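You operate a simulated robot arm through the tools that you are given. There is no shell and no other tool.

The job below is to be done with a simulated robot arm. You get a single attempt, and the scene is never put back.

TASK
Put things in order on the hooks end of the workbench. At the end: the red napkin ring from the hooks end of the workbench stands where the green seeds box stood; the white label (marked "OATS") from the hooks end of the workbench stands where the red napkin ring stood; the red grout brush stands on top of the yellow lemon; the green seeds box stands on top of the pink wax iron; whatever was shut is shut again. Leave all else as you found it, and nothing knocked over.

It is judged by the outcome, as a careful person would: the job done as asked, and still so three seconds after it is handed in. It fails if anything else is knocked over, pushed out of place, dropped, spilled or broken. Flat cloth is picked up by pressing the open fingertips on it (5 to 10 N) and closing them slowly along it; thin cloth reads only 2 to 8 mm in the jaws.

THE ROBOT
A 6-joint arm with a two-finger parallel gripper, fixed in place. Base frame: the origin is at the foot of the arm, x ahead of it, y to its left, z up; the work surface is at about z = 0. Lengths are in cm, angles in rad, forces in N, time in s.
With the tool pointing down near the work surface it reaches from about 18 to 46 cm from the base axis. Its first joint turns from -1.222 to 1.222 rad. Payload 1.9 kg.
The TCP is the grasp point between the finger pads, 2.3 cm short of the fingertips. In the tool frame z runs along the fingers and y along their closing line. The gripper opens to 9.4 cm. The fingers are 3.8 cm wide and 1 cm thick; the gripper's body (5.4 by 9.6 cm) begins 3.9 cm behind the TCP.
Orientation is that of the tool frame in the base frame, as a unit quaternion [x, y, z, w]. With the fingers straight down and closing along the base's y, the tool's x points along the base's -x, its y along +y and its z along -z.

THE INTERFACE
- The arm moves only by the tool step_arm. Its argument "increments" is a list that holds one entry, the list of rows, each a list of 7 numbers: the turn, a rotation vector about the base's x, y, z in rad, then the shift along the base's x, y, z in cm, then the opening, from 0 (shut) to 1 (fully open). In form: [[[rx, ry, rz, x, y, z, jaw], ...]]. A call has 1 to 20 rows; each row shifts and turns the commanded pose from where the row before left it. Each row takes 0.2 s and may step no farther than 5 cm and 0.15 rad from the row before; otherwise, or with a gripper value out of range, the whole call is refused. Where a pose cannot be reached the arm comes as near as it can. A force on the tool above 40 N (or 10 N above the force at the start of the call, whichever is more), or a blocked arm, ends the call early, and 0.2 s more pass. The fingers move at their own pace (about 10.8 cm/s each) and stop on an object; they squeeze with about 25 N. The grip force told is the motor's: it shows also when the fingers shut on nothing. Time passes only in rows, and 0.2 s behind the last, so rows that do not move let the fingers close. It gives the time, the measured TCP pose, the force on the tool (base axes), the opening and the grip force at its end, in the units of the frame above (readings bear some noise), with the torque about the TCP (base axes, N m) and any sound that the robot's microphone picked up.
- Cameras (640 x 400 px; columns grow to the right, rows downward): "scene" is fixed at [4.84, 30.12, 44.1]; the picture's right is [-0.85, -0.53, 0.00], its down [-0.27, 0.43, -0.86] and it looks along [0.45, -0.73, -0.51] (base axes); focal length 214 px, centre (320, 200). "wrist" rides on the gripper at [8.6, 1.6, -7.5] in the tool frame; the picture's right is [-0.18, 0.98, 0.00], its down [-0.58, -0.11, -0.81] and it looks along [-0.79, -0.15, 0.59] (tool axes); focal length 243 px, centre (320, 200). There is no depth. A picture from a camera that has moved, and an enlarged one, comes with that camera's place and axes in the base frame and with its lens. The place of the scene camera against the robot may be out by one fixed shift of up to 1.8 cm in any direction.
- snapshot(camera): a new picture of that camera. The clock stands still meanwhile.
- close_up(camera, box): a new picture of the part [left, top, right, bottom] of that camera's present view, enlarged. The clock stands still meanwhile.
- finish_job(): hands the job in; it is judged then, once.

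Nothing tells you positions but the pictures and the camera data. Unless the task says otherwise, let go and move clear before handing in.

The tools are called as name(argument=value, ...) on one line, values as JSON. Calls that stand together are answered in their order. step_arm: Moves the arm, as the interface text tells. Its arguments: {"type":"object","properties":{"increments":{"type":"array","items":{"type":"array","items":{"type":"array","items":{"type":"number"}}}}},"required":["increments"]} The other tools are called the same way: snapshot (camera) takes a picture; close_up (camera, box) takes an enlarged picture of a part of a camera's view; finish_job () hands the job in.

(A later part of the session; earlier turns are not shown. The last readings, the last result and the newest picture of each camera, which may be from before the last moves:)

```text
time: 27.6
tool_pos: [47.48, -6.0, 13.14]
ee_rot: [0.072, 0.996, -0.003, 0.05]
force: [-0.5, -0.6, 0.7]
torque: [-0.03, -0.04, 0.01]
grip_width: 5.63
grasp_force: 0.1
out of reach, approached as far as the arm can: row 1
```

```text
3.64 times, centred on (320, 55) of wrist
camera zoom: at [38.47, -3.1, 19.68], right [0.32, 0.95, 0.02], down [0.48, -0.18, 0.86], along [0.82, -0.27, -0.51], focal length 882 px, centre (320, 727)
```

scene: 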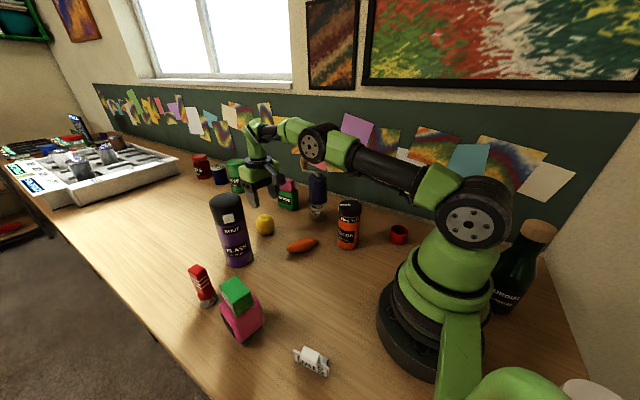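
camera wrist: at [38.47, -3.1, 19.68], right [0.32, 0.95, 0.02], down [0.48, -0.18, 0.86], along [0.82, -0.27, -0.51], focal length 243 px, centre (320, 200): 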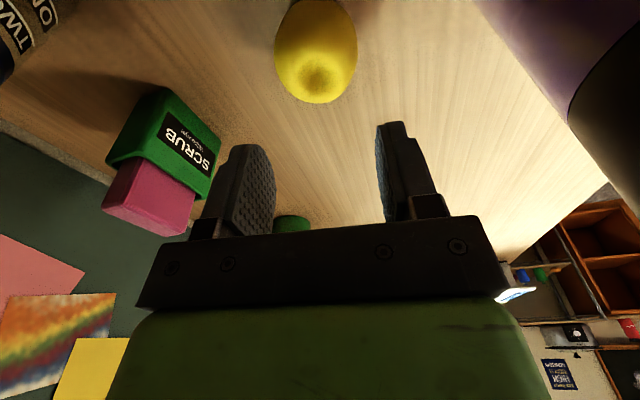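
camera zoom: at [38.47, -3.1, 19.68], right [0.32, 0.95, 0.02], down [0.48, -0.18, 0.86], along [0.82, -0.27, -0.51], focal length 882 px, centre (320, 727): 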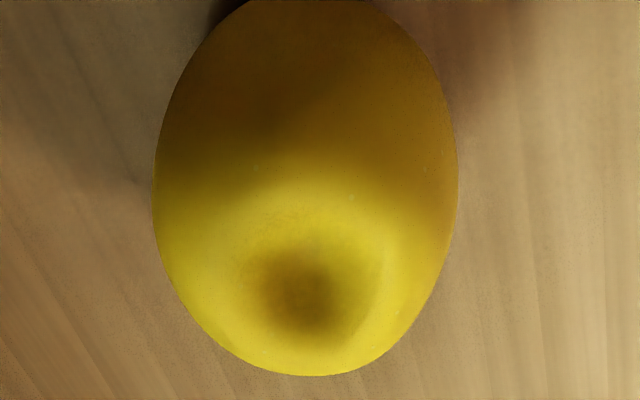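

A tilt of 0.1 rad reaches the lemon, so 0.15 leaves some margin. Gripping the brush at that tilt would put the wrist camera into the seeds box, so I'll turn the gripper about half a turn to put the camera on the outer side. I retreat and rotate up high.

step_arm(increments=[[[0.0036, 0.0248, 0, -2, 0.3, 1.5, 0.6], [0.0036, 0.0248, 0, -2, 0.3, 1.5, 0.6], [0.0036, 0.0248, 0, -2, 0.3, 1.5, 0.6], [0.0037, 0.0246, 0, -2, 0.3, 1.5, 0.6], [0, 0, 0.14, -1, 2.5, 1.2, 0.6], [0, 0, 0.14, -1, 2.5, 1.2, 0.6], [0, 0, 0.14, -1, 2.5, 1.2, 0.6], [0, 0, 0.14, -1, 2.5, 1.2, 0.6], [0, 0, 0.145, 0.2, 0.8, 0, 0.6], [0, 0, 0.145, 0.2, 0.8, 0, 0.6], [0, 0, 0.145, 0.2, 0.8, 0, 0.6], [0, 0, 0.145, 0.2, 0.8, 0, 0.6], [0, 0, 0.145, 0.2, 0.8, 0, 0.6], [0, 0, 0.145, 0.2, 0.8, 0, 0.6], [0, 0, 0.145, 0.2, 0.8, 0, 0.6], [0, 0, 0.145, 0.2, 0.8, 0, 0.6], [0, 0, 0.145, 0.2, 0.8, 0, 0.6], [0, 0, 0, 0, 0, 0, 0.6]]])

snapshot(camera="scene")

snapshot(camera="wrist")

```text
time: 31.4
tool_pos: [42.42, 13.16, 23.95]
ee_rot: [0.758, -0.653, -0.001, -0.002]
force: [0.0, -0.5, 0.5]
torque: [0.0, 0.01, 0.0]
grip_width: 5.64
grasp_force: 0.2
out of reach, approached as far as the arm can: row 1, 2, 3, 4, 5, 6, 7, 8, 10, 11, 12, 13, 14, 15, 16, 17
```

```text
taken
```

scene: 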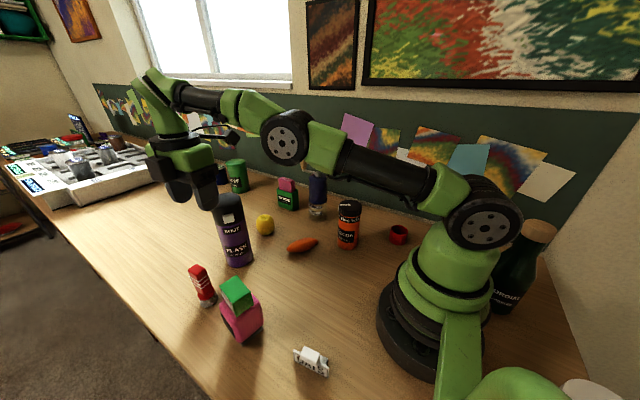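

```text
taken
camera wrist: at [42.09, 4.37, 31.39], right [-1.0, 0.04, 0.0], down [0.02, 0.59, 0.81], along [0.03, 0.81, -0.59], focal length 243 px, centre (320, 200)
```

wrist: 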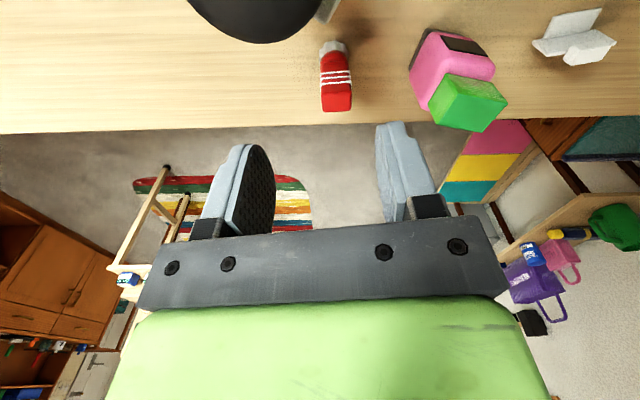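

The position ended about 5 cm further out than I commanded, and the rows were flagged out of reach, so I'll probe gently before going on.

step_arm(increments=[[[0, 0, 0, 0, 0, 0, 0.6]]])

step_arm(increments=[[[0, 0, 0, -1, 0, 0, 0.6], [0, 0, 0, -1, 0, 0, 0.6], [0, 0, 0, 0, 0, 0, 0.6]]])

```text
time: 31.8
tool_pos: [42.41, 13.17, 23.96]
ee_rot: [0.757, -0.653, -0.002, -0.002]
force: [-0.3, 0.0, 1.2]
torque: [-0.02, 0.0, 0.02]
grip_width: 5.64
grasp_force: 0.0
```

```text
time: 32.6
tool_pos: [40.4, 13.24, 24.04]
ee_rot: [0.758, -0.652, 0.0, -0.001]
force: [-0.1, -0.1, -0.2]
torque: [-0.04, 0.01, 0.03]
grip_width: 5.62
grasp_force: 0.1
```

step_arm(increments=[[[0, 0, 0.138, -0.3, 0.2, 0, 0.6], [0, 0, 0.138, -0.3, 0.2, 0, 0.6], [0, 0, 0.138, -0.3, 0.2, 0, 0.6], [0, 0, 0.138, -0.3, 0.2, 0, 0.6], [0, 0, 0.138, -0.3, 0.2, 0, 0.6], [0, 0, 0.138, -0.3, 0.2, 0, 0.6], [0, 0, 0.138, -0.3, 0.2, 0, 0.6], [0, 0, 0.138, -0.3, 0.2, 0, 0.6], [0, 0, 0.138, 0, 0, 0, 0.6], [0, 0, 0.138, 0, 0, 0, 0.6], [0, 0, 0.138, 0, 0, 0, 0.6], [0, 0, 0, 0, 0, 0, 0.6]]])

snapshot(camera="scene")

snapshot(camera="wrist")

```text
time: 35.2
tool_pos: [31.82, 18.19, 20.24]
ee_rot: [0.999, 0.043, 0.005, 0.004]
force: [-0.9, -1.0, -0.1]
torque: [0.05, 0.0, -0.01]
grip_width: 5.63
grasp_force: 0.1
out of reach, approached as far as the arm can: row 9, 10, 11
```

```text
taken
```

scene: 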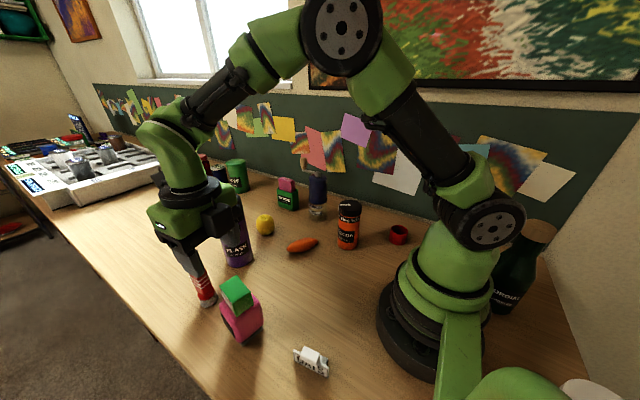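

```text
taken
camera wrist: at [40.38, 17.37, 27.76], right [-0.1, -1.0, 0.01], down [-0.6, 0.06, 0.8], along [-0.8, 0.07, -0.6], focal length 243 px, centre (320, 200)
```

wrist: 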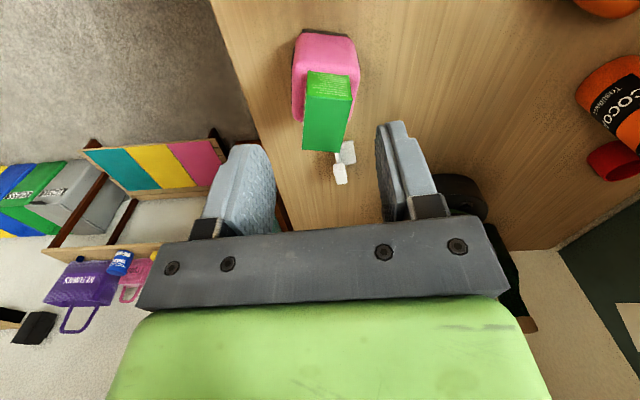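

The wrist roll hit its limit near half a turn and the solver traded position for it; nothing was touched. I'll unwind back to yaw 0 up high. I'll then grip the brush near its top with a 0.13 rad tilt, which keeps the wrist camera about 1 cm above the seeds box.

step_arm(increments=[[[0, 0, -0.142, 0, 0, 1.5, 0.6], [0, 0, -0.142, 0, 0, 1.5, 0.6], [0, 0, -0.142, 0, 0, 1.5, 0.6], [0, 0, -0.142, 0, 0, 0, 0.6], [0, 0, -0.142, 0, 0, 0, 0.6], [0, 0, -0.142, 0, 0, 0, 0.6], [0, 0, -0.142, 0, 0, 0, 0.6], [0, 0, -0.142, 0, 0, 0, 0.6], [0, 0, -0.142, 0, 0, 0, 0.6], [0, 0, -0.142, 0, 0, 0, 0.6], [0, 0, -0.142, 0, 0, 0, 0.6], [0, 0, -0.142, 0, 0, 0, 0.6], [0, 0, 0, 0, 0, 0, 0.6]]])

step_arm(increments=[[[0, 0, -0.142, 0, 0, 0, 0.6], [0, 0, -0.142, 0, 0, 0, 0.6], [0, 0, -0.142, 0, 0, 0, 0.6], [0, 0, -0.142, 0, 0, 0, 0.6], [0, 0, -0.142, 0, 0, 0, 0.6], [0, 0, -0.142, 0, 0, 0, 0.6], [0, 0, -0.142, 0, 0, 0, 0.6], [0, 0, -0.142, 0, 0, 0, 0.6], [0, 0, -0.142, 0, 0, 0, 0.6], [0, 0, -0.142, 0, 0, 0, 0.6], [0, 0, 0, 0, 0, 0, 0.6]]])

snapshot(camera="wrist")

snapshot(camera="scene")

```text
time: 38.0
tool_pos: [31.8, 18.13, 24.76]
ee_rot: [-0.694, 0.72, 0.001, 0.0]
force: [0.3, 0.8, 0.3]
torque: [-0.05, 0.0, 0.0]
grip_width: 5.64
grasp_force: 0.1
```

```text
time: 40.4
tool_pos: [31.81, 18.14, 24.77]
ee_rot: [-0.055, 0.998, 0.0, 0.0]
force: [-0.3, -0.5, 0.4]
torque: [0.0, 0.06, 0.01]
grip_width: 5.65
grasp_force: 0.0
```

```text
taken
camera wrist: at [22.97, 18.79, 32.16], right [0.07, 1.0, 0.0], down [0.59, -0.04, 0.81], along [0.8, -0.06, -0.59], focal length 243 px, centre (320, 200)
```

wrist: 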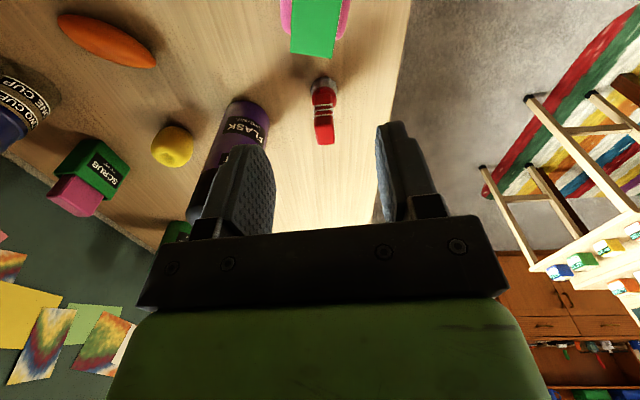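

```text
taken
```

scene: 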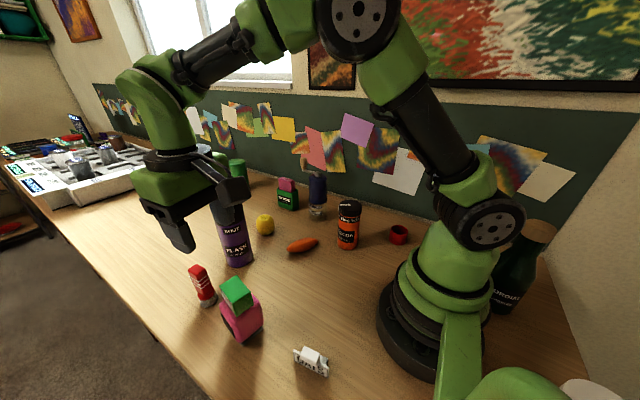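

close_up(camera="wrist", box=[290, 65, 360, 155])

```text
4.44 times, centred on (325, 110) of wrist
camera zoom: at [22.97, 18.79, 32.16], right [0.07, 1.0, 0.0], down [0.59, -0.04, 0.81], along [0.8, -0.06, -0.59], focal length 1078 px, centre (298, 600)
```

zoom: 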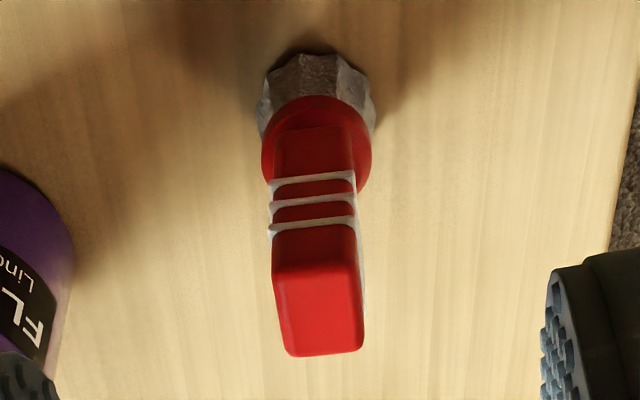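

The brush centre is at (40.9, 18.0) with yaw about 0.05. I'll go above it with the 0.13 tilt and stop high to check before descending.

step_arm(increments=[[[0, 0, -0.0125, 1.2, 0, -1.2, 0.6], [0, 0, -0.0125, 1.2, 0, -1.2, 0.6], [0, 0, -0.0125, 1.2, 0, -1.2, 0.6], [0, 0, -0.0125, 1.2, 0, -1.2, 0.6], [0.002, -0.0325, 0, 1.07, -0.03, -1.0, 0.6], [0.002, -0.0325, 0, 1.07, -0.03, -1.0, 0.6], [0.002, -0.0325, 0, 1.07, -0.03, -1.0, 0.6], [0.002, -0.0325, 0, 1.07, -0.03, -1.0, 0.6], [0, 0, 0, 0, 0, 0, 0.6]]])

snapshot(camera="wrist")

snapshot(camera="scene")

```text
time: 42.4
tool_pos: [40.87, 18.02, 16.07]
ee_rot: [-0.031, 0.997, 0.002, 0.066]
force: [-0.9, 0.0, -0.2]
torque: [0.0, -0.01, 0.0]
grip_width: 5.64
grasp_force: 0.0
```

```text
taken
camera wrist: at [31.3, 19.06, 22.17], right [0.12, 0.99, 0.02], down [0.48, -0.08, 0.88], along [0.87, -0.09, -0.48], focal length 243 px, centre (320, 200)
```

wrist: 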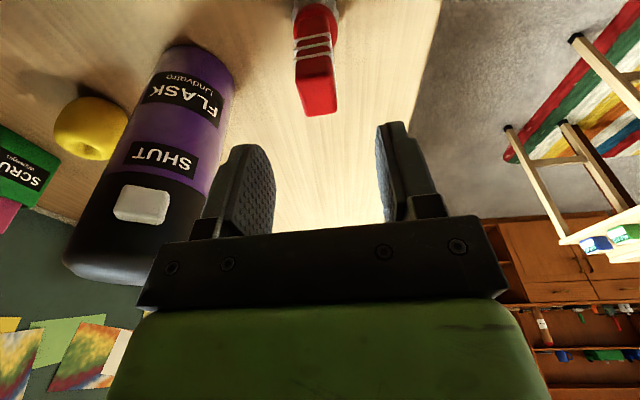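

```text
taken
```

scene: 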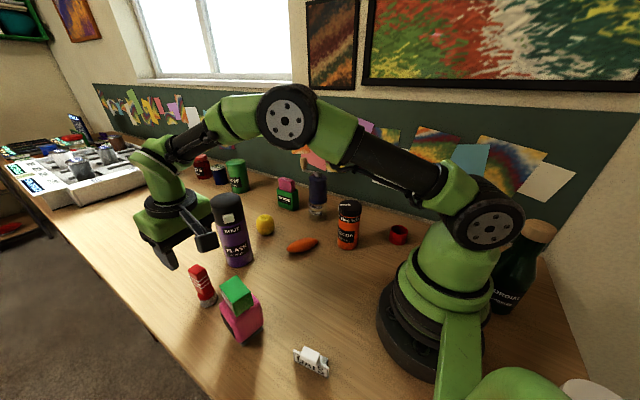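

close_up(camera="wrist", box=[270, 0, 370, 125])

close_up(camera="scene", box=[130, 200, 270, 330])

```text
3.20 times, centred on (320, 62) of wrist
camera zoom: at [31.3, 19.06, 22.17], right [0.12, 0.99, 0.02], down [0.48, -0.08, 0.88], along [0.87, -0.09, -0.48], focal length 776 px, centre (320, 640)
```

zoom: 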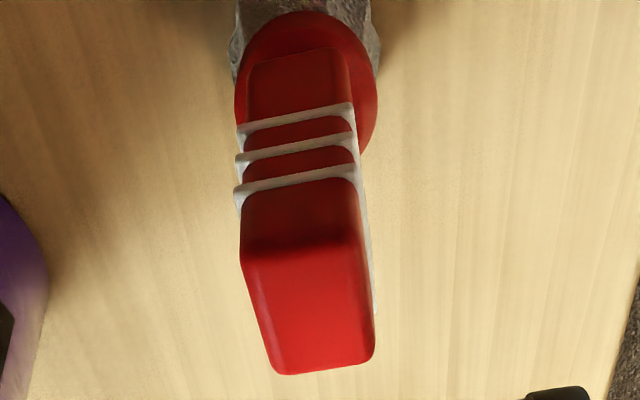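

```text
3.08 times, centred on (200, 265) of scene
camera zoom: at [4.84, 30.12, 44.1], right [-0.85, -0.53, 0.0], down [-0.27, 0.43, -0.86], along [0.45, -0.73, -0.51], focal length 660 px, centre (689, 0)
```

zoom: 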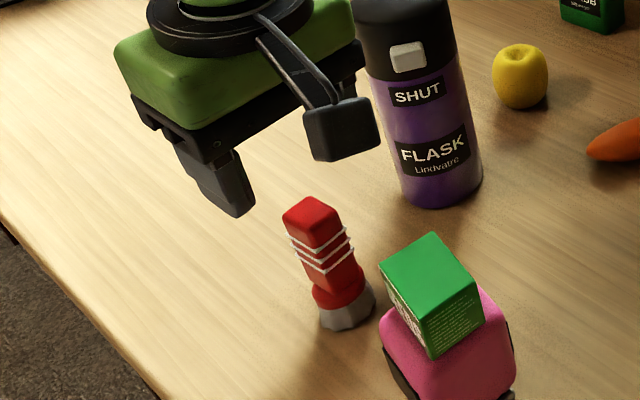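

step_arm(increments=[[[0, 0, 0, 0.05, 0, -1.5, 0.6], [0, 0, 0, 0.05, 0, -1.5, 0.6], [0, 0, 0, 0, 0, -1.5, 0.6], [0, 0, 0, 0, 0, 0, 0.6]]])

close_up(camera="scene", box=[150, 190, 290, 330])

snapshot(camera="wrist")

```text
time: 43.4
tool_pos: [40.86, 18.2, 11.54]
ee_rot: [-0.031, 0.997, 0.002, 0.065]
force: [0.3, -0.7, -0.1]
torque: [0.02, -0.01, -0.02]
grip_width: 5.62
grasp_force: 0.0
```

```text
2.86 times, centred on (220, 260) of scene
camera zoom: at [4.84, 30.12, 44.1], right [-0.85, -0.53, 0.0], down [-0.27, 0.43, -0.86], along [0.45, -0.73, -0.51], focal length 613 px, centre (606, 29)
```

zoom: 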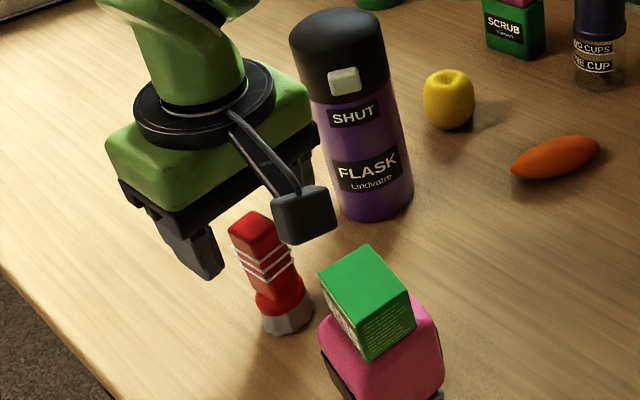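

```text
taken
camera wrist: at [31.26, 19.17, 17.75], right [0.12, 0.99, 0.02], down [0.48, -0.08, 0.88], along [0.87, -0.09, -0.48], focal length 243 px, centre (320, 200)
```

wrist: 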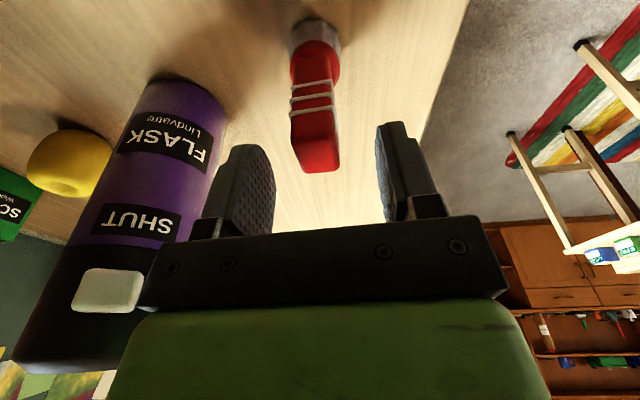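

step_arm(increments=[[[0, 0, 0, 0, 0, -1.0, 0.6], [0, 0, 0, 0, 0, -1.0, 0.6], [0, 0, 0, 0, 0, -0.6, 0.6], [0, 0, 0, 0, 0, 0, 0.6]]])

close_up(camera="scene", box=[150, 190, 290, 330])

snapshot(camera="wrist")

```text
time: 44.4
tool_pos: [40.89, 18.18, 8.86]
ee_rot: [-0.031, 0.997, 0.002, 0.066]
force: [0.4, -0.1, 0.4]
torque: [0.0, 0.01, -0.01]
grip_width: 5.65
grasp_force: 0.0
```

```text
2.86 times, centred on (220, 260) of scene
camera zoom: at [4.84, 30.12, 44.1], right [-0.85, -0.53, 0.0], down [-0.27, 0.43, -0.86], along [0.45, -0.73, -0.51], focal length 613 px, centre (606, 29)
```

zoom: 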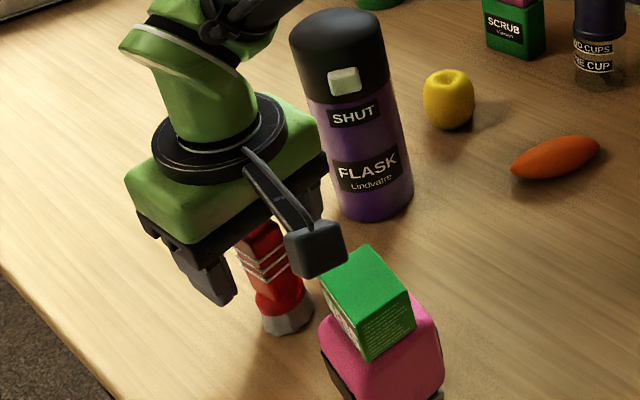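

```text
taken
camera wrist: at [31.32, 19.14, 15.07], right [0.12, 0.99, 0.02], down [0.48, -0.08, 0.88], along [0.87, -0.09, -0.48], focal length 243 px, centre (320, 200)
```

wrist: 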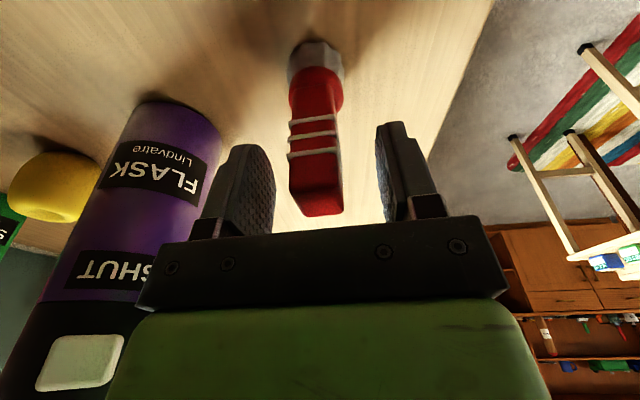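

The brush sits between the fingers, about 0.15 cm to the -y side of centre. I'll shift by that amount and close gently.

step_arm(increments=[[[0, 0, 0, 0.05, -0.15, 0, 0.6], [0, 0, 0, 0, 0, 0, 0.45], [0, 0, 0, 0, 0, 0, 0.35], [0, 0, 0, 0, 0, 0, 0.28], [0, 0, 0, 0, 0, 0, 0.24], [0, 0, 0, 0, 0, 0, 0.2], [0, 0, 0, 0, 0, 0, 0.15], [0, 0, 0, 0, 0, 0, 0.1], [0, 0, 0, 0, 0, 0, 0.1]]])

close_up(camera="scene", box=[150, 190, 290, 330])

snapshot(camera="wrist")

```text
time: 46.4
tool_pos: [41.01, 17.88, 8.78]
ee_rot: [-0.032, 0.997, 0.002, 0.066]
force: [-0.5, -0.7, 0.3]
torque: [0.04, -0.05, 0.0]
grip_width: 2.18
grasp_force: 24.6
```

```text
2.86 times, centred on (220, 260) of scene
camera zoom: at [4.84, 30.12, 44.1], right [-0.85, -0.53, 0.0], down [-0.27, 0.43, -0.86], along [0.45, -0.73, -0.51], focal length 613 px, centre (606, 29)
```

zoom: 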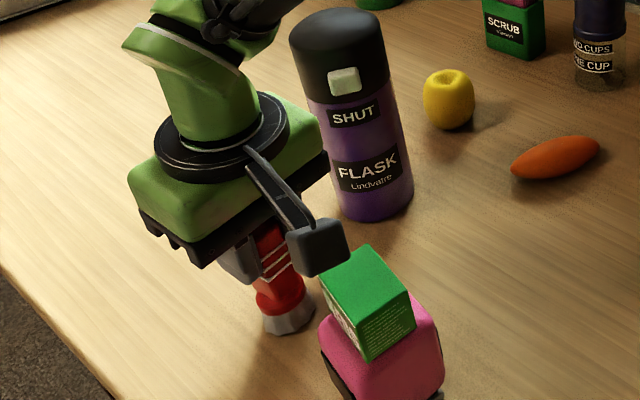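

```text
taken
camera wrist: at [31.36, 18.99, 15.04], right [0.12, 0.99, 0.02], down [0.48, -0.08, 0.88], along [0.87, -0.09, -0.48], focal length 243 px, centre (320, 200)
```

wrist: 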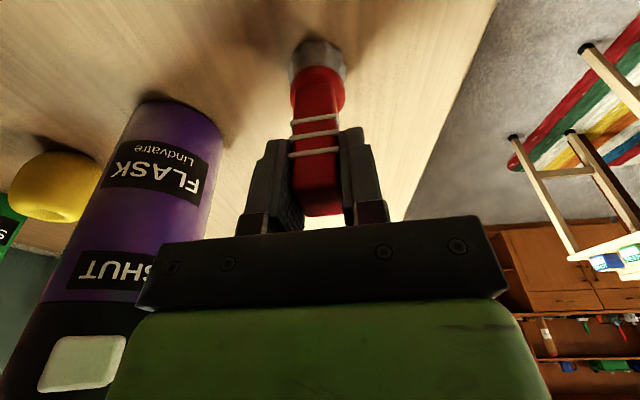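

Grip is secure at 2.18 cm. I'll lift, pull back inside the flask's radius and swing round toward the lemon.

step_arm(increments=[[[0, 0, 0, 0, 0, 0.5, 0.1], [0, 0, 0, 0, 0, 1.5, 0.1], [0, 0, 0, 0, 0, 2.0, 0.1], [0, 0, 0, 0, 0, 2.0, 0.1], [0, 0, 0, -1, -1.5, 1.5, 0.1], [0, 0, 0, -1, -1.5, 1.5, 0.1], [0, 0, 0, -1, -1.5, 1.5, 0.1], [0, 0, 0, -1, -1.5, 1.5, 0.1], [0, 0, -0.03, -0.75, -2, 0.5, 0.1], [0, 0, -0.03, -0.75, -2, 0.5, 0.1], [0, 0, -0.03, -0.75, -2, 0.5, 0.1], [0, 0, -0.03, -0.75, -2, 0.5, 0.1], [0, 0, 0, 0, 0, 0, 0.1]]])

snapshot(camera="scene")

snapshot(camera="wrist")

```text
time: 49.2
tool_pos: [34.05, 3.71, 22.97]
ee_rot: [0.03, 0.997, -0.002, 0.065]
force: [0.3, 0.1, -0.6]
torque: [0.02, 0.01, -0.01]
grip_width: 2.17
grasp_force: 24.9
```

```text
taken
```

scene: 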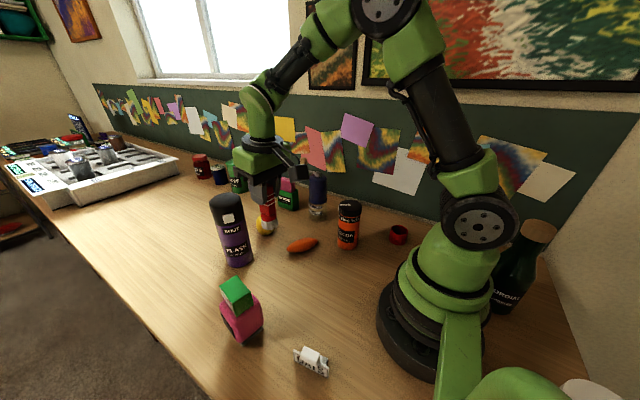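

```text
taken
camera wrist: at [24.56, 6.0, 29.25], right [0.24, 0.97, 0.02], down [0.46, -0.14, 0.88], along [0.85, -0.2, -0.48], focal length 243 px, centre (320, 200)
```

wrist: 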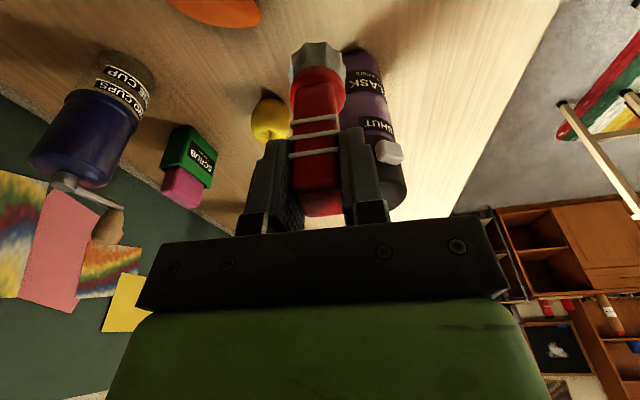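

step_arm(increments=[[[0, 0, -0.014, 0.8, -1.75, -0.4, 0.1], [0, 0, -0.014, 0.8, -1.75, -0.4, 0.1], [0, 0, -0.014, 0.8, -1.75, -0.4, 0.1], [0, 0, -0.014, 0.8, -1.75, -0.4, 0.1], [0, 0, -0.014, 0.8, -1.75, -0.4, 0.1], [0, 0, 0, 1.5, -0.2, -1.0, 0.1], [0, 0, 0, 1.5, -0.2, -1.0, 0.1], [0, 0, 0, 1.5, -0.2, -1.0, 0.1], [0, 0, 0, 1.2, -0.2, -1.0, 0.1], [0, 0, 0, 0.8, -0.1, -0.5, 0.1], [0, 0, 0, 0, 0, 0, 0.1]]])

snapshot(camera="wrist")

close_up(camera="scene", box=[190, 110, 350, 270])

```text
time: 51.6
tool_pos: [44.42, -5.84, 16.35]
ee_rot: [0.064, 0.996, -0.004, 0.065]
force: [0.4, 0.4, -1.4]
torque: [0.0, -0.02, -0.03]
grip_width: 2.19
grasp_force: 25.3
```

```text
taken
camera wrist: at [35.15, -3.01, 22.54], right [0.31, 0.95, 0.02], down [0.45, -0.17, 0.88], along [0.84, -0.26, -0.48], focal length 243 px, centre (320, 200)
```

wrist: 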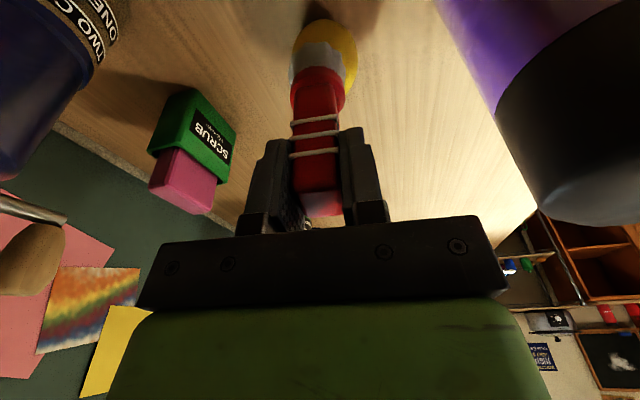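

```text
2.50 times, centred on (270, 190) of scene
camera zoom: at [4.84, 30.12, 44.1], right [-0.85, -0.53, 0.0], down [-0.27, 0.43, -0.86], along [0.45, -0.73, -0.51], focal length 536 px, centre (445, 225)
```

zoom: 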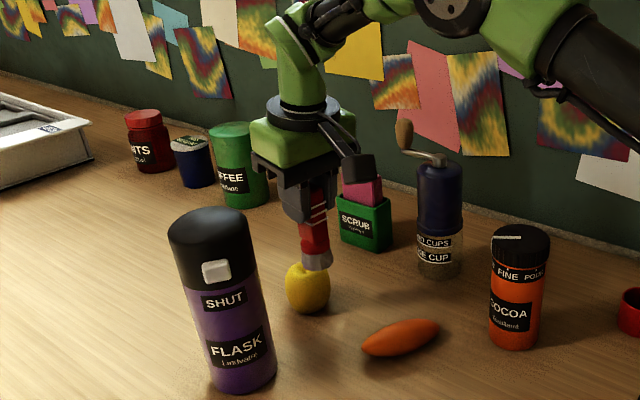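

step_arm(increments=[[[0, 0, 0, 0.8, -0.08, -0.2, 0.1], [0, 0, 0, 0.8, -0.08, -0.2, 0.1], [0, 0, 0, 0.8, -0.08, -0.1, 0.1], [0, 0, 0, 0.7, -0.08, 0, 0.1], [0, 0, 0, 0, 0, 0, 0.1]]])

snapshot(camera="wrist")

close_up(camera="scene", box=[235, 175, 305, 245])

```text
time: 52.8
tool_pos: [47.53, -6.02, 15.88]
ee_rot: [0.064, 0.996, -0.004, 0.065]
force: [-0.2, -0.1, -0.9]
torque: [0.02, -0.03, -0.01]
grip_width: 2.17
grasp_force: 24.9
```

```text
taken
camera wrist: at [38.23, -3.18, 22.1], right [0.31, 0.95, 0.02], down [0.45, -0.17, 0.88], along [0.84, -0.26, -0.48], focal length 243 px, centre (320, 200)
```

wrist: 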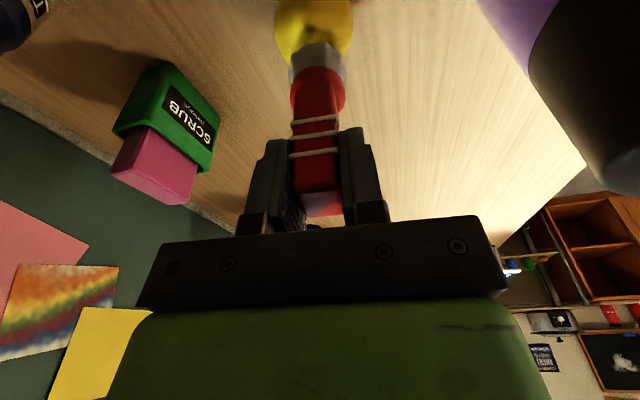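

```text
5.71 times, centred on (270, 210) of scene
camera zoom: at [4.84, 30.12, 44.1], right [-0.85, -0.53, 0.0], down [-0.27, 0.43, -0.86], along [0.45, -0.73, -0.51], focal length 1226 px, centre (606, 143)
```

zoom: 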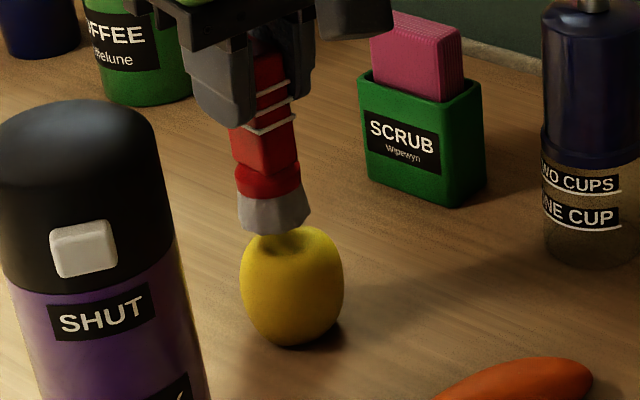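

close_up(camera="wrist", box=[260, 0, 370, 110])

close_up(camera="scene", box=[250, 190, 290, 240])

```text
3.64 times, centred on (315, 55) of wrist
camera zoom: at [38.23, -3.18, 22.1], right [0.31, 0.95, 0.02], down [0.45, -0.17, 0.88], along [0.84, -0.26, -0.48], focal length 882 px, centre (338, 727)
```

zoom: 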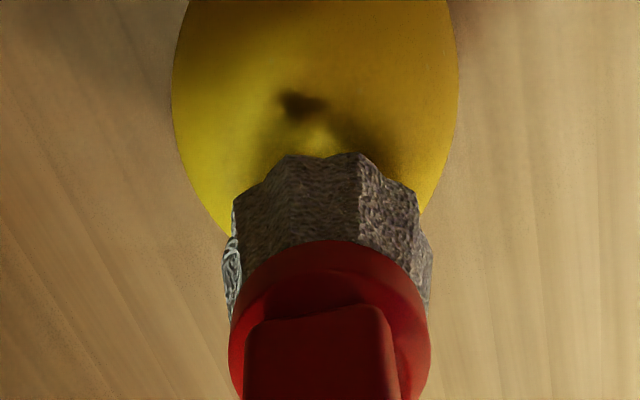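

```text
8.00 times, centred on (270, 215) of scene
camera zoom: at [4.84, 30.12, 44.1], right [-0.85, -0.53, 0.0], down [-0.27, 0.43, -0.86], along [0.45, -0.73, -0.51], focal length 1716 px, centre (720, 80)
```

zoom: 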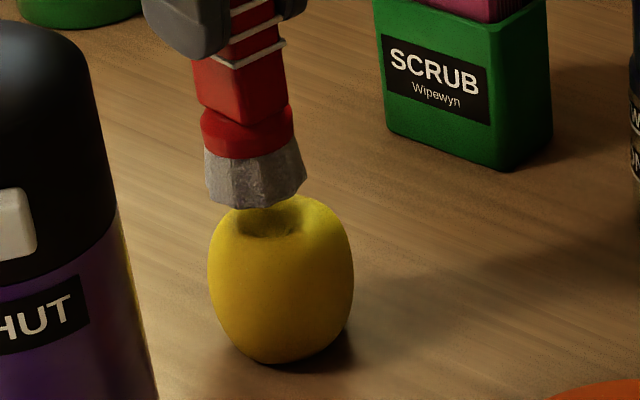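

Comparing both views, the brush sits about 0.35 cm too far out relative to the lemon's centre, at about (47.2, -6.2). I'll correct that and recheck.

step_arm(increments=[[[0, 0, 0, -0.35, -0.05, -0.4, 0.1], [0, 0, 0, 0, 0, 0, 0.1]]])

close_up(camera="scene", box=[250, 190, 290, 240])

close_up(camera="wrist", box=[260, 0, 370, 110])

```text
time: 53.4
tool_pos: [47.18, -5.93, 15.59]
ee_rot: [0.063, 0.996, -0.004, 0.065]
force: [-1.2, -0.1, -0.5]
torque: [-0.01, 0.0, 0.02]
grip_width: 2.19
grasp_force: 25.1
```

```text
8.00 times, centred on (270, 215) of scene
camera zoom: at [4.84, 30.12, 44.1], right [-0.85, -0.53, 0.0], down [-0.27, 0.43, -0.86], along [0.45, -0.73, -0.51], focal length 1716 px, centre (720, 80)
```

zoom: 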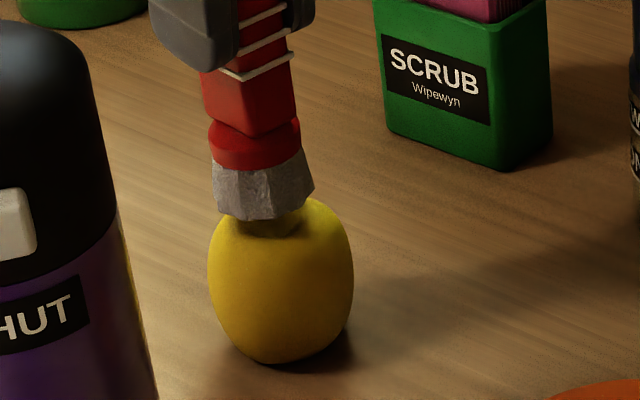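

```text
3.64 times, centred on (315, 55) of wrist
camera zoom: at [37.92, -3.18, 21.71], right [0.31, 0.95, 0.02], down [0.45, -0.17, 0.88], along [0.84, -0.26, -0.48], focal length 882 px, centre (338, 727)
```

zoom: 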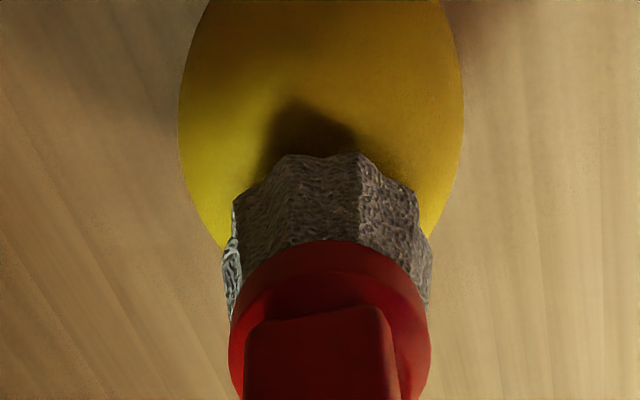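

step_arm(increments=[[[0, 0, 0, -0.12, -0.07, -0.2, 0.1], [0, 0, 0, 0, 0, -0.2, 0.1], [0, 0, 0, 0, 0, 0, 0.1]]])

close_up(camera="scene", box=[250, 190, 290, 240])

```text
time: 54.2
tool_pos: [47.02, -6.24, 15.11]
ee_rot: [0.063, 0.996, -0.004, 0.065]
force: [-0.7, 1.0, -0.9]
torque: [0.0, -0.02, 0.01]
grip_width: 2.16
grasp_force: 24.9
```

```text
8.00 times, centred on (270, 215) of scene
camera zoom: at [4.84, 30.12, 44.1], right [-0.85, -0.53, 0.0], down [-0.27, 0.43, -0.86], along [0.45, -0.73, -0.51], focal length 1716 px, centre (720, 80)
```

zoom: 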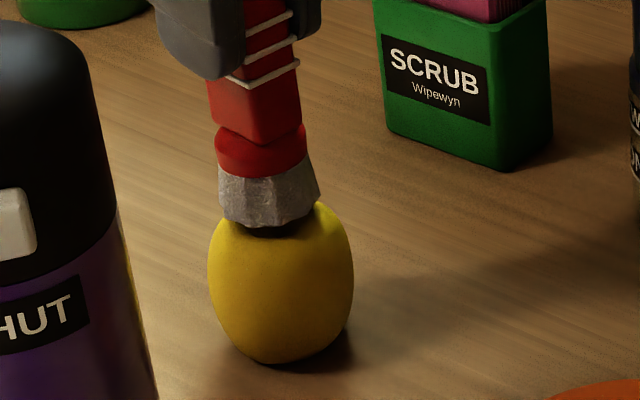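

step_arm(increments=[[[0, 0, 0, 0, 0, -0.1, 0.1], [0, 0, 0, 0, 0, -0.1, 0.1], [0, 0, 0, 0, 0, 0, 0.1]]])

step_arm(increments=[[[0, 0, 0, 0, 0, -0.1, 0.1], [0, 0, 0, 0, 0, 0, 0.1]]])

close_up(camera="scene", box=[250, 190, 290, 240])

```text
time: 55.0
tool_pos: [47.1, -6.3, 14.82]
ee_rot: [0.063, 0.996, -0.004, 0.066]
force: [0.1, 0.1, -1.1]
torque: [0.03, 0.0, 0.03]
grip_width: 2.17
grasp_force: 25.1
```

```text
time: 55.6
tool_pos: [47.12, -6.2, 14.75]
ee_rot: [0.063, 0.996, -0.003, 0.066]
force: [0.7, -0.6, -1.4]
torque: [0.04, 0.0, -0.01]
grip_width: 2.16
grasp_force: 25.3
```

```text
8.00 times, centred on (270, 215) of scene
camera zoom: at [4.84, 30.12, 44.1], right [-0.85, -0.53, 0.0], down [-0.27, 0.43, -0.86], along [0.45, -0.73, -0.51], focal length 1716 px, centre (720, 80)
```

zoom: 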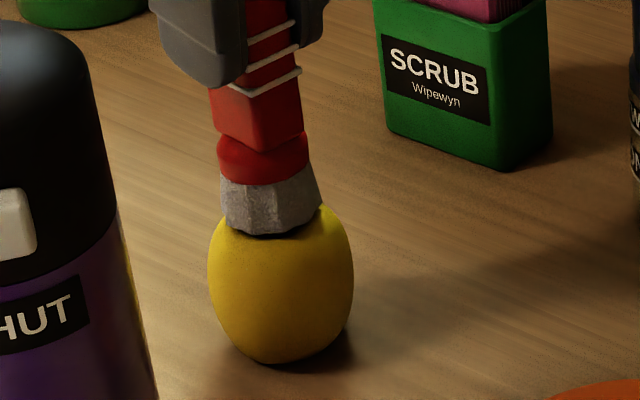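

step_arm(increments=[[[0, 0, 0, 0, 0, -0.07, 0.1], [0, 0, 0, 0, 0, 0, 0.1]]])

step_arm(increments=[[[0, 0, 0, 0, 0, -0.07, 0.1], [0, 0, 0, 0, 0, 0, 0.1]]])

close_up(camera="scene", box=[250, 190, 290, 240])

```text
time: 56.2
tool_pos: [47.08, -6.19, 14.62]
ee_rot: [0.064, 0.996, -0.005, 0.065]
force: [-0.3, -0.6, -0.8]
torque: [-0.03, 0.02, 0.0]
grip_width: 2.16
grasp_force: 24.9
```

```text
time: 56.8
tool_pos: [47.13, -6.21, 14.54]
ee_rot: [0.064, 0.996, -0.004, 0.066]
force: [-2.2, -0.4, 6.5]
torque: [-0.08, 0.22, -0.01]
grip_width: 2.19
grasp_force: 25.8
```

```text
8.00 times, centred on (270, 215) of scene
camera zoom: at [4.84, 30.12, 44.1], right [-0.85, -0.53, 0.0], down [-0.27, 0.43, -0.86], along [0.45, -0.73, -0.51], focal length 1716 px, centre (720, 80)
```

zoom: 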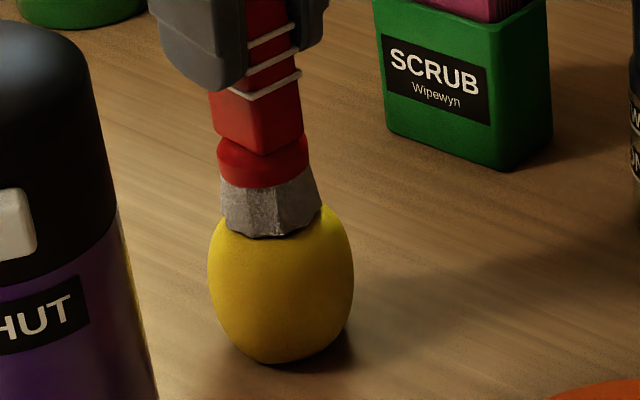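

step_arm(increments=[[[0, 0, 0, 0, 0, 0, 0.1]]])

close_up(camera="wrist", box=[260, 0, 370, 110])

```text
time: 57.2
tool_pos: [47.22, -6.12, 14.67]
ee_rot: [0.064, 0.996, -0.004, 0.067]
force: [-0.6, 0.0, 6.4]
torque: [-0.08, 0.12, -0.02]
grip_width: 2.17
grasp_force: 24.9
```

```text
3.64 times, centred on (315, 55) of wrist
camera zoom: at [37.87, -3.38, 20.82], right [0.31, 0.95, 0.02], down [0.45, -0.17, 0.88], along [0.84, -0.26, -0.48], focal length 882 px, centre (338, 727)
```

zoom: 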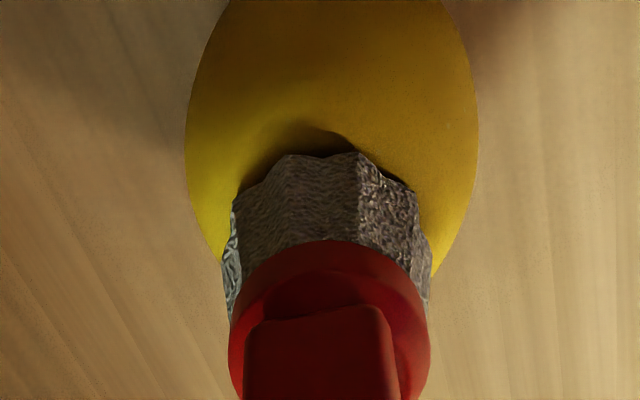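

step_arm(increments=[[[0, 0, 0, 0, 0, 0, 0.1]]])

step_arm(increments=[[[0, 0, 0, 0, 0, 0, 0.1]]])

step_arm(increments=[[[0, 0, 0, 0, 0, 0, 0.1]]])

step_arm(increments=[[[0, 0, 0, 0, 0, 0, 0.1]]])

```text
time: 57.6
tool_pos: [47.21, -6.14, 14.54]
ee_rot: [0.064, 0.996, -0.005, 0.066]
force: [-0.9, 0.1, 8.1]
torque: [-0.13, 0.12, -0.01]
grip_width: 2.18
grasp_force: 24.7
```

```text
time: 58.0
tool_pos: [47.21, -6.15, 14.53]
ee_rot: [0.063, 0.996, -0.005, 0.066]
force: [0.6, 0.1, 8.3]
torque: [-0.1, 0.1, -0.01]
grip_width: 2.17
grasp_force: 24.9
```

```text
time: 58.4
tool_pos: [47.16, -6.24, 14.61]
ee_rot: [0.064, 0.996, -0.004, 0.066]
force: [0.3, -0.1, 9.8]
torque: [-0.14, 0.11, 0.0]
grip_width: 2.16
grasp_force: 25.2
```

```text
time: 58.8
tool_pos: [47.23, -6.25, 14.63]
ee_rot: [0.063, 0.996, -0.004, 0.065]
force: [-0.7, -0.3, 10.9]
torque: [-0.15, 0.13, -0.04]
grip_width: 2.18
grasp_force: 24.9
```

step_arm(increments=[[[0, 0, 0, 0, 0, 0.06, 0.1], [0, 0, 0, 0, 0, 0, 0.1]]])

close_up(camera="scene", box=[255, 205, 280, 230])

close_up(camera="wrist", box=[280, 15, 350, 75])

```text
time: 59.4
tool_pos: [47.05, -6.21, 14.64]
ee_rot: [0.064, 0.996, -0.004, 0.065]
force: [0.3, 0.3, 3.9]
torque: [-0.11, -0.04, 0.02]
grip_width: 2.16
grasp_force: 25.2
```

```text
16.00 times, centred on (268, 218) of scene
camera zoom: at [4.84, 30.12, 44.1], right [-0.85, -0.53, 0.0], down [-0.27, 0.43, -0.86], along [0.45, -0.73, -0.51], focal length 3432 px, centre (1160, -80)
```

zoom: 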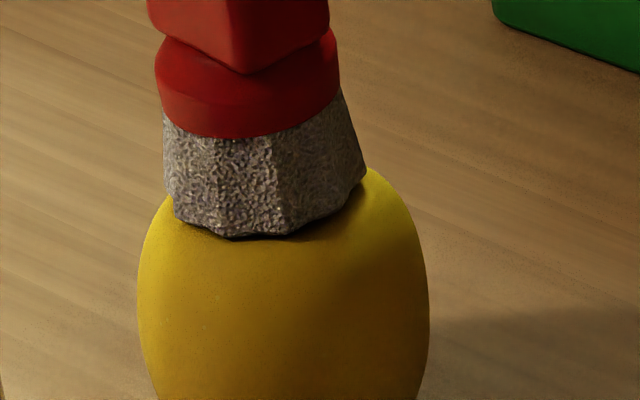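

```text
6.67 times, centred on (315, 45) of wrist
camera zoom: at [37.81, -3.34, 20.85], right [0.31, 0.95, 0.02], down [0.45, -0.17, 0.87], along [0.84, -0.26, -0.48], focal length 1618 px, centre (353, 1233)
```

zoom: 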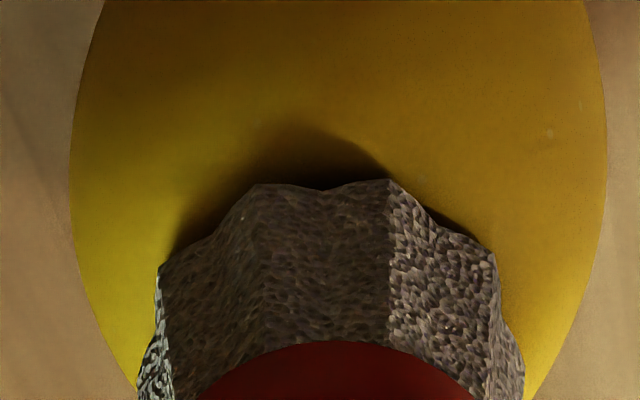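

Contact is slightly one-sided and the brush is a few millimetres off the dimple centre. I'll lift a little, shift by (-0.25, +0.1) and set it down again gently.

step_arm(increments=[[[0, 0, 0, 0, 0, 0.3, 0.1], [0, 0, 0, -0.25, 0.1, 0, 0.1], [0, 0, 0, 0, 0, 0, 0.1]]])

close_up(camera="scene", box=[250, 190, 290, 240])

close_up(camera="wrist", box=[260, 0, 370, 110])

```text
time: 60.2
tool_pos: [46.71, -6.18, 14.93]
ee_rot: [0.064, 0.996, -0.005, 0.064]
force: [0.6, 1.0, -1.5]
torque: [-0.02, 0.0, 0.02]
grip_width: 2.16
grasp_force: 24.8
```

```text
8.00 times, centred on (270, 215) of scene
camera zoom: at [4.84, 30.12, 44.1], right [-0.85, -0.53, 0.0], down [-0.27, 0.43, -0.86], along [0.45, -0.73, -0.51], focal length 1716 px, centre (720, 80)
```

zoom: 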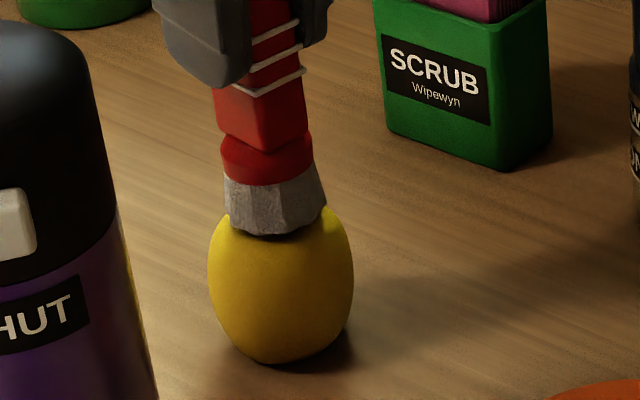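

```text
3.64 times, centred on (315, 55) of wrist
camera zoom: at [37.51, -3.27, 21.16], right [0.31, 0.95, 0.02], down [0.45, -0.17, 0.88], along [0.84, -0.26, -0.48], focal length 882 px, centre (338, 727)
```

zoom: 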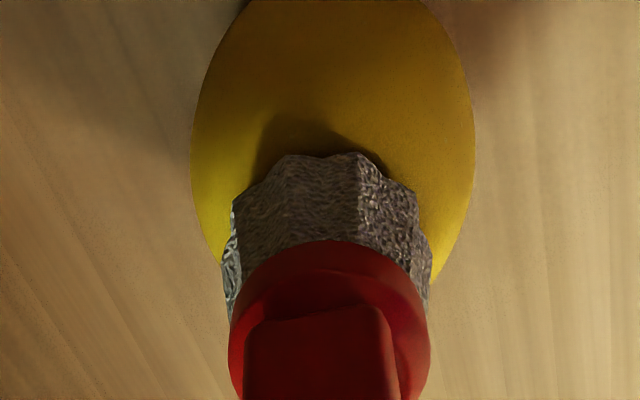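

step_arm(increments=[[[0, 0, 0, 0, 0.1, -0.1, 0.1], [0, 0, 0, 0, 0, -0.1, 0.1], [0, 0, 0, 0, 0, 0, 0.1]]])

step_arm(increments=[[[0, 0, 0, 0, 0, -0.06, 0.1], [0, 0, 0, 0, 0, 0, 0.1]]])

step_arm(increments=[[[0, 0, 0, 0, 0, -0.05, 0.1], [0, 0, 0, 0, 0, 0, 0.1]]])

```text
time: 61.0
tool_pos: [46.89, -5.99, 14.69]
ee_rot: [0.064, 0.996, -0.004, 0.065]
force: [-0.3, 1.0, -1.0]
torque: [0.0, -0.03, -0.01]
grip_width: 2.14
grasp_force: 25.0
```

```text
time: 61.6
tool_pos: [46.94, -6.03, 14.72]
ee_rot: [0.063, 0.996, -0.004, 0.065]
force: [-0.5, 0.3, -0.8]
torque: [0.0, -0.03, -0.03]
grip_width: 2.17
grasp_force: 25.3
```

```text
time: 62.2
tool_pos: [46.8, -5.99, 14.64]
ee_rot: [0.063, 0.996, -0.004, 0.066]
force: [-0.9, -0.1, 4.6]
torque: [-0.11, 0.13, -0.02]
grip_width: 2.17
grasp_force: 25.4
```

Light contact again at the same height. I'll ease the preload slightly and open just a few millimetres first, so the brush stays caged while it settles.

step_arm(increments=[[[0, 0, 0, 0, 0, 0.03, 0.1], [0, 0, 0, 0, 0, 0, 0.24], [0, 0, 0, 0, 0, 0, 0.27], [0, 0, 0, 0, 0, 0, 0.3], [0, 0, 0, 0, 0, 0, 0.3]]])

close_up(camera="scene", box=[245, 180, 295, 240])

close_up(camera="wrist", box=[230, 0, 410, 240])

```text
time: 63.4
tool_pos: [46.84, -5.93, 14.7]
ee_rot: [0.064, 0.996, -0.005, 0.065]
force: [0.0, 0.1, -0.7]
torque: [-0.03, 0.01, -0.01]
grip_width: 2.83
grasp_force: 0.3
```

```text
6.67 times, centred on (270, 210) of scene
camera zoom: at [4.84, 30.12, 44.1], right [-0.85, -0.53, 0.0], down [-0.27, 0.43, -0.86], along [0.45, -0.73, -0.51], focal length 1430 px, centre (653, 133)
```

zoom: 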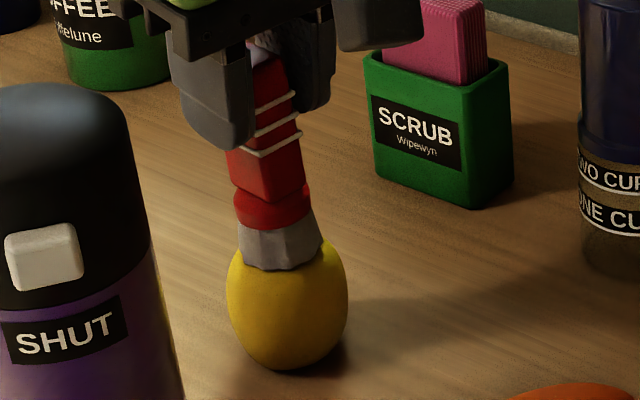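

```text
1.67 times, centred on (320, 120) of wrist
camera zoom: at [37.53, -3.15, 20.86], right [0.31, 0.95, 0.02], down [0.45, -0.17, 0.88], along [0.84, -0.26, -0.48], focal length 404 px, centre (320, 333)
```

zoom: 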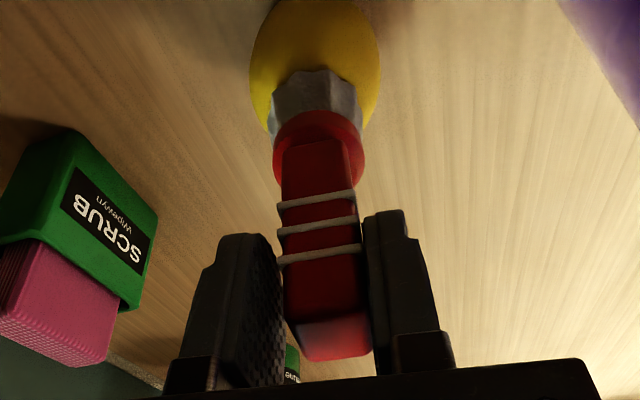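

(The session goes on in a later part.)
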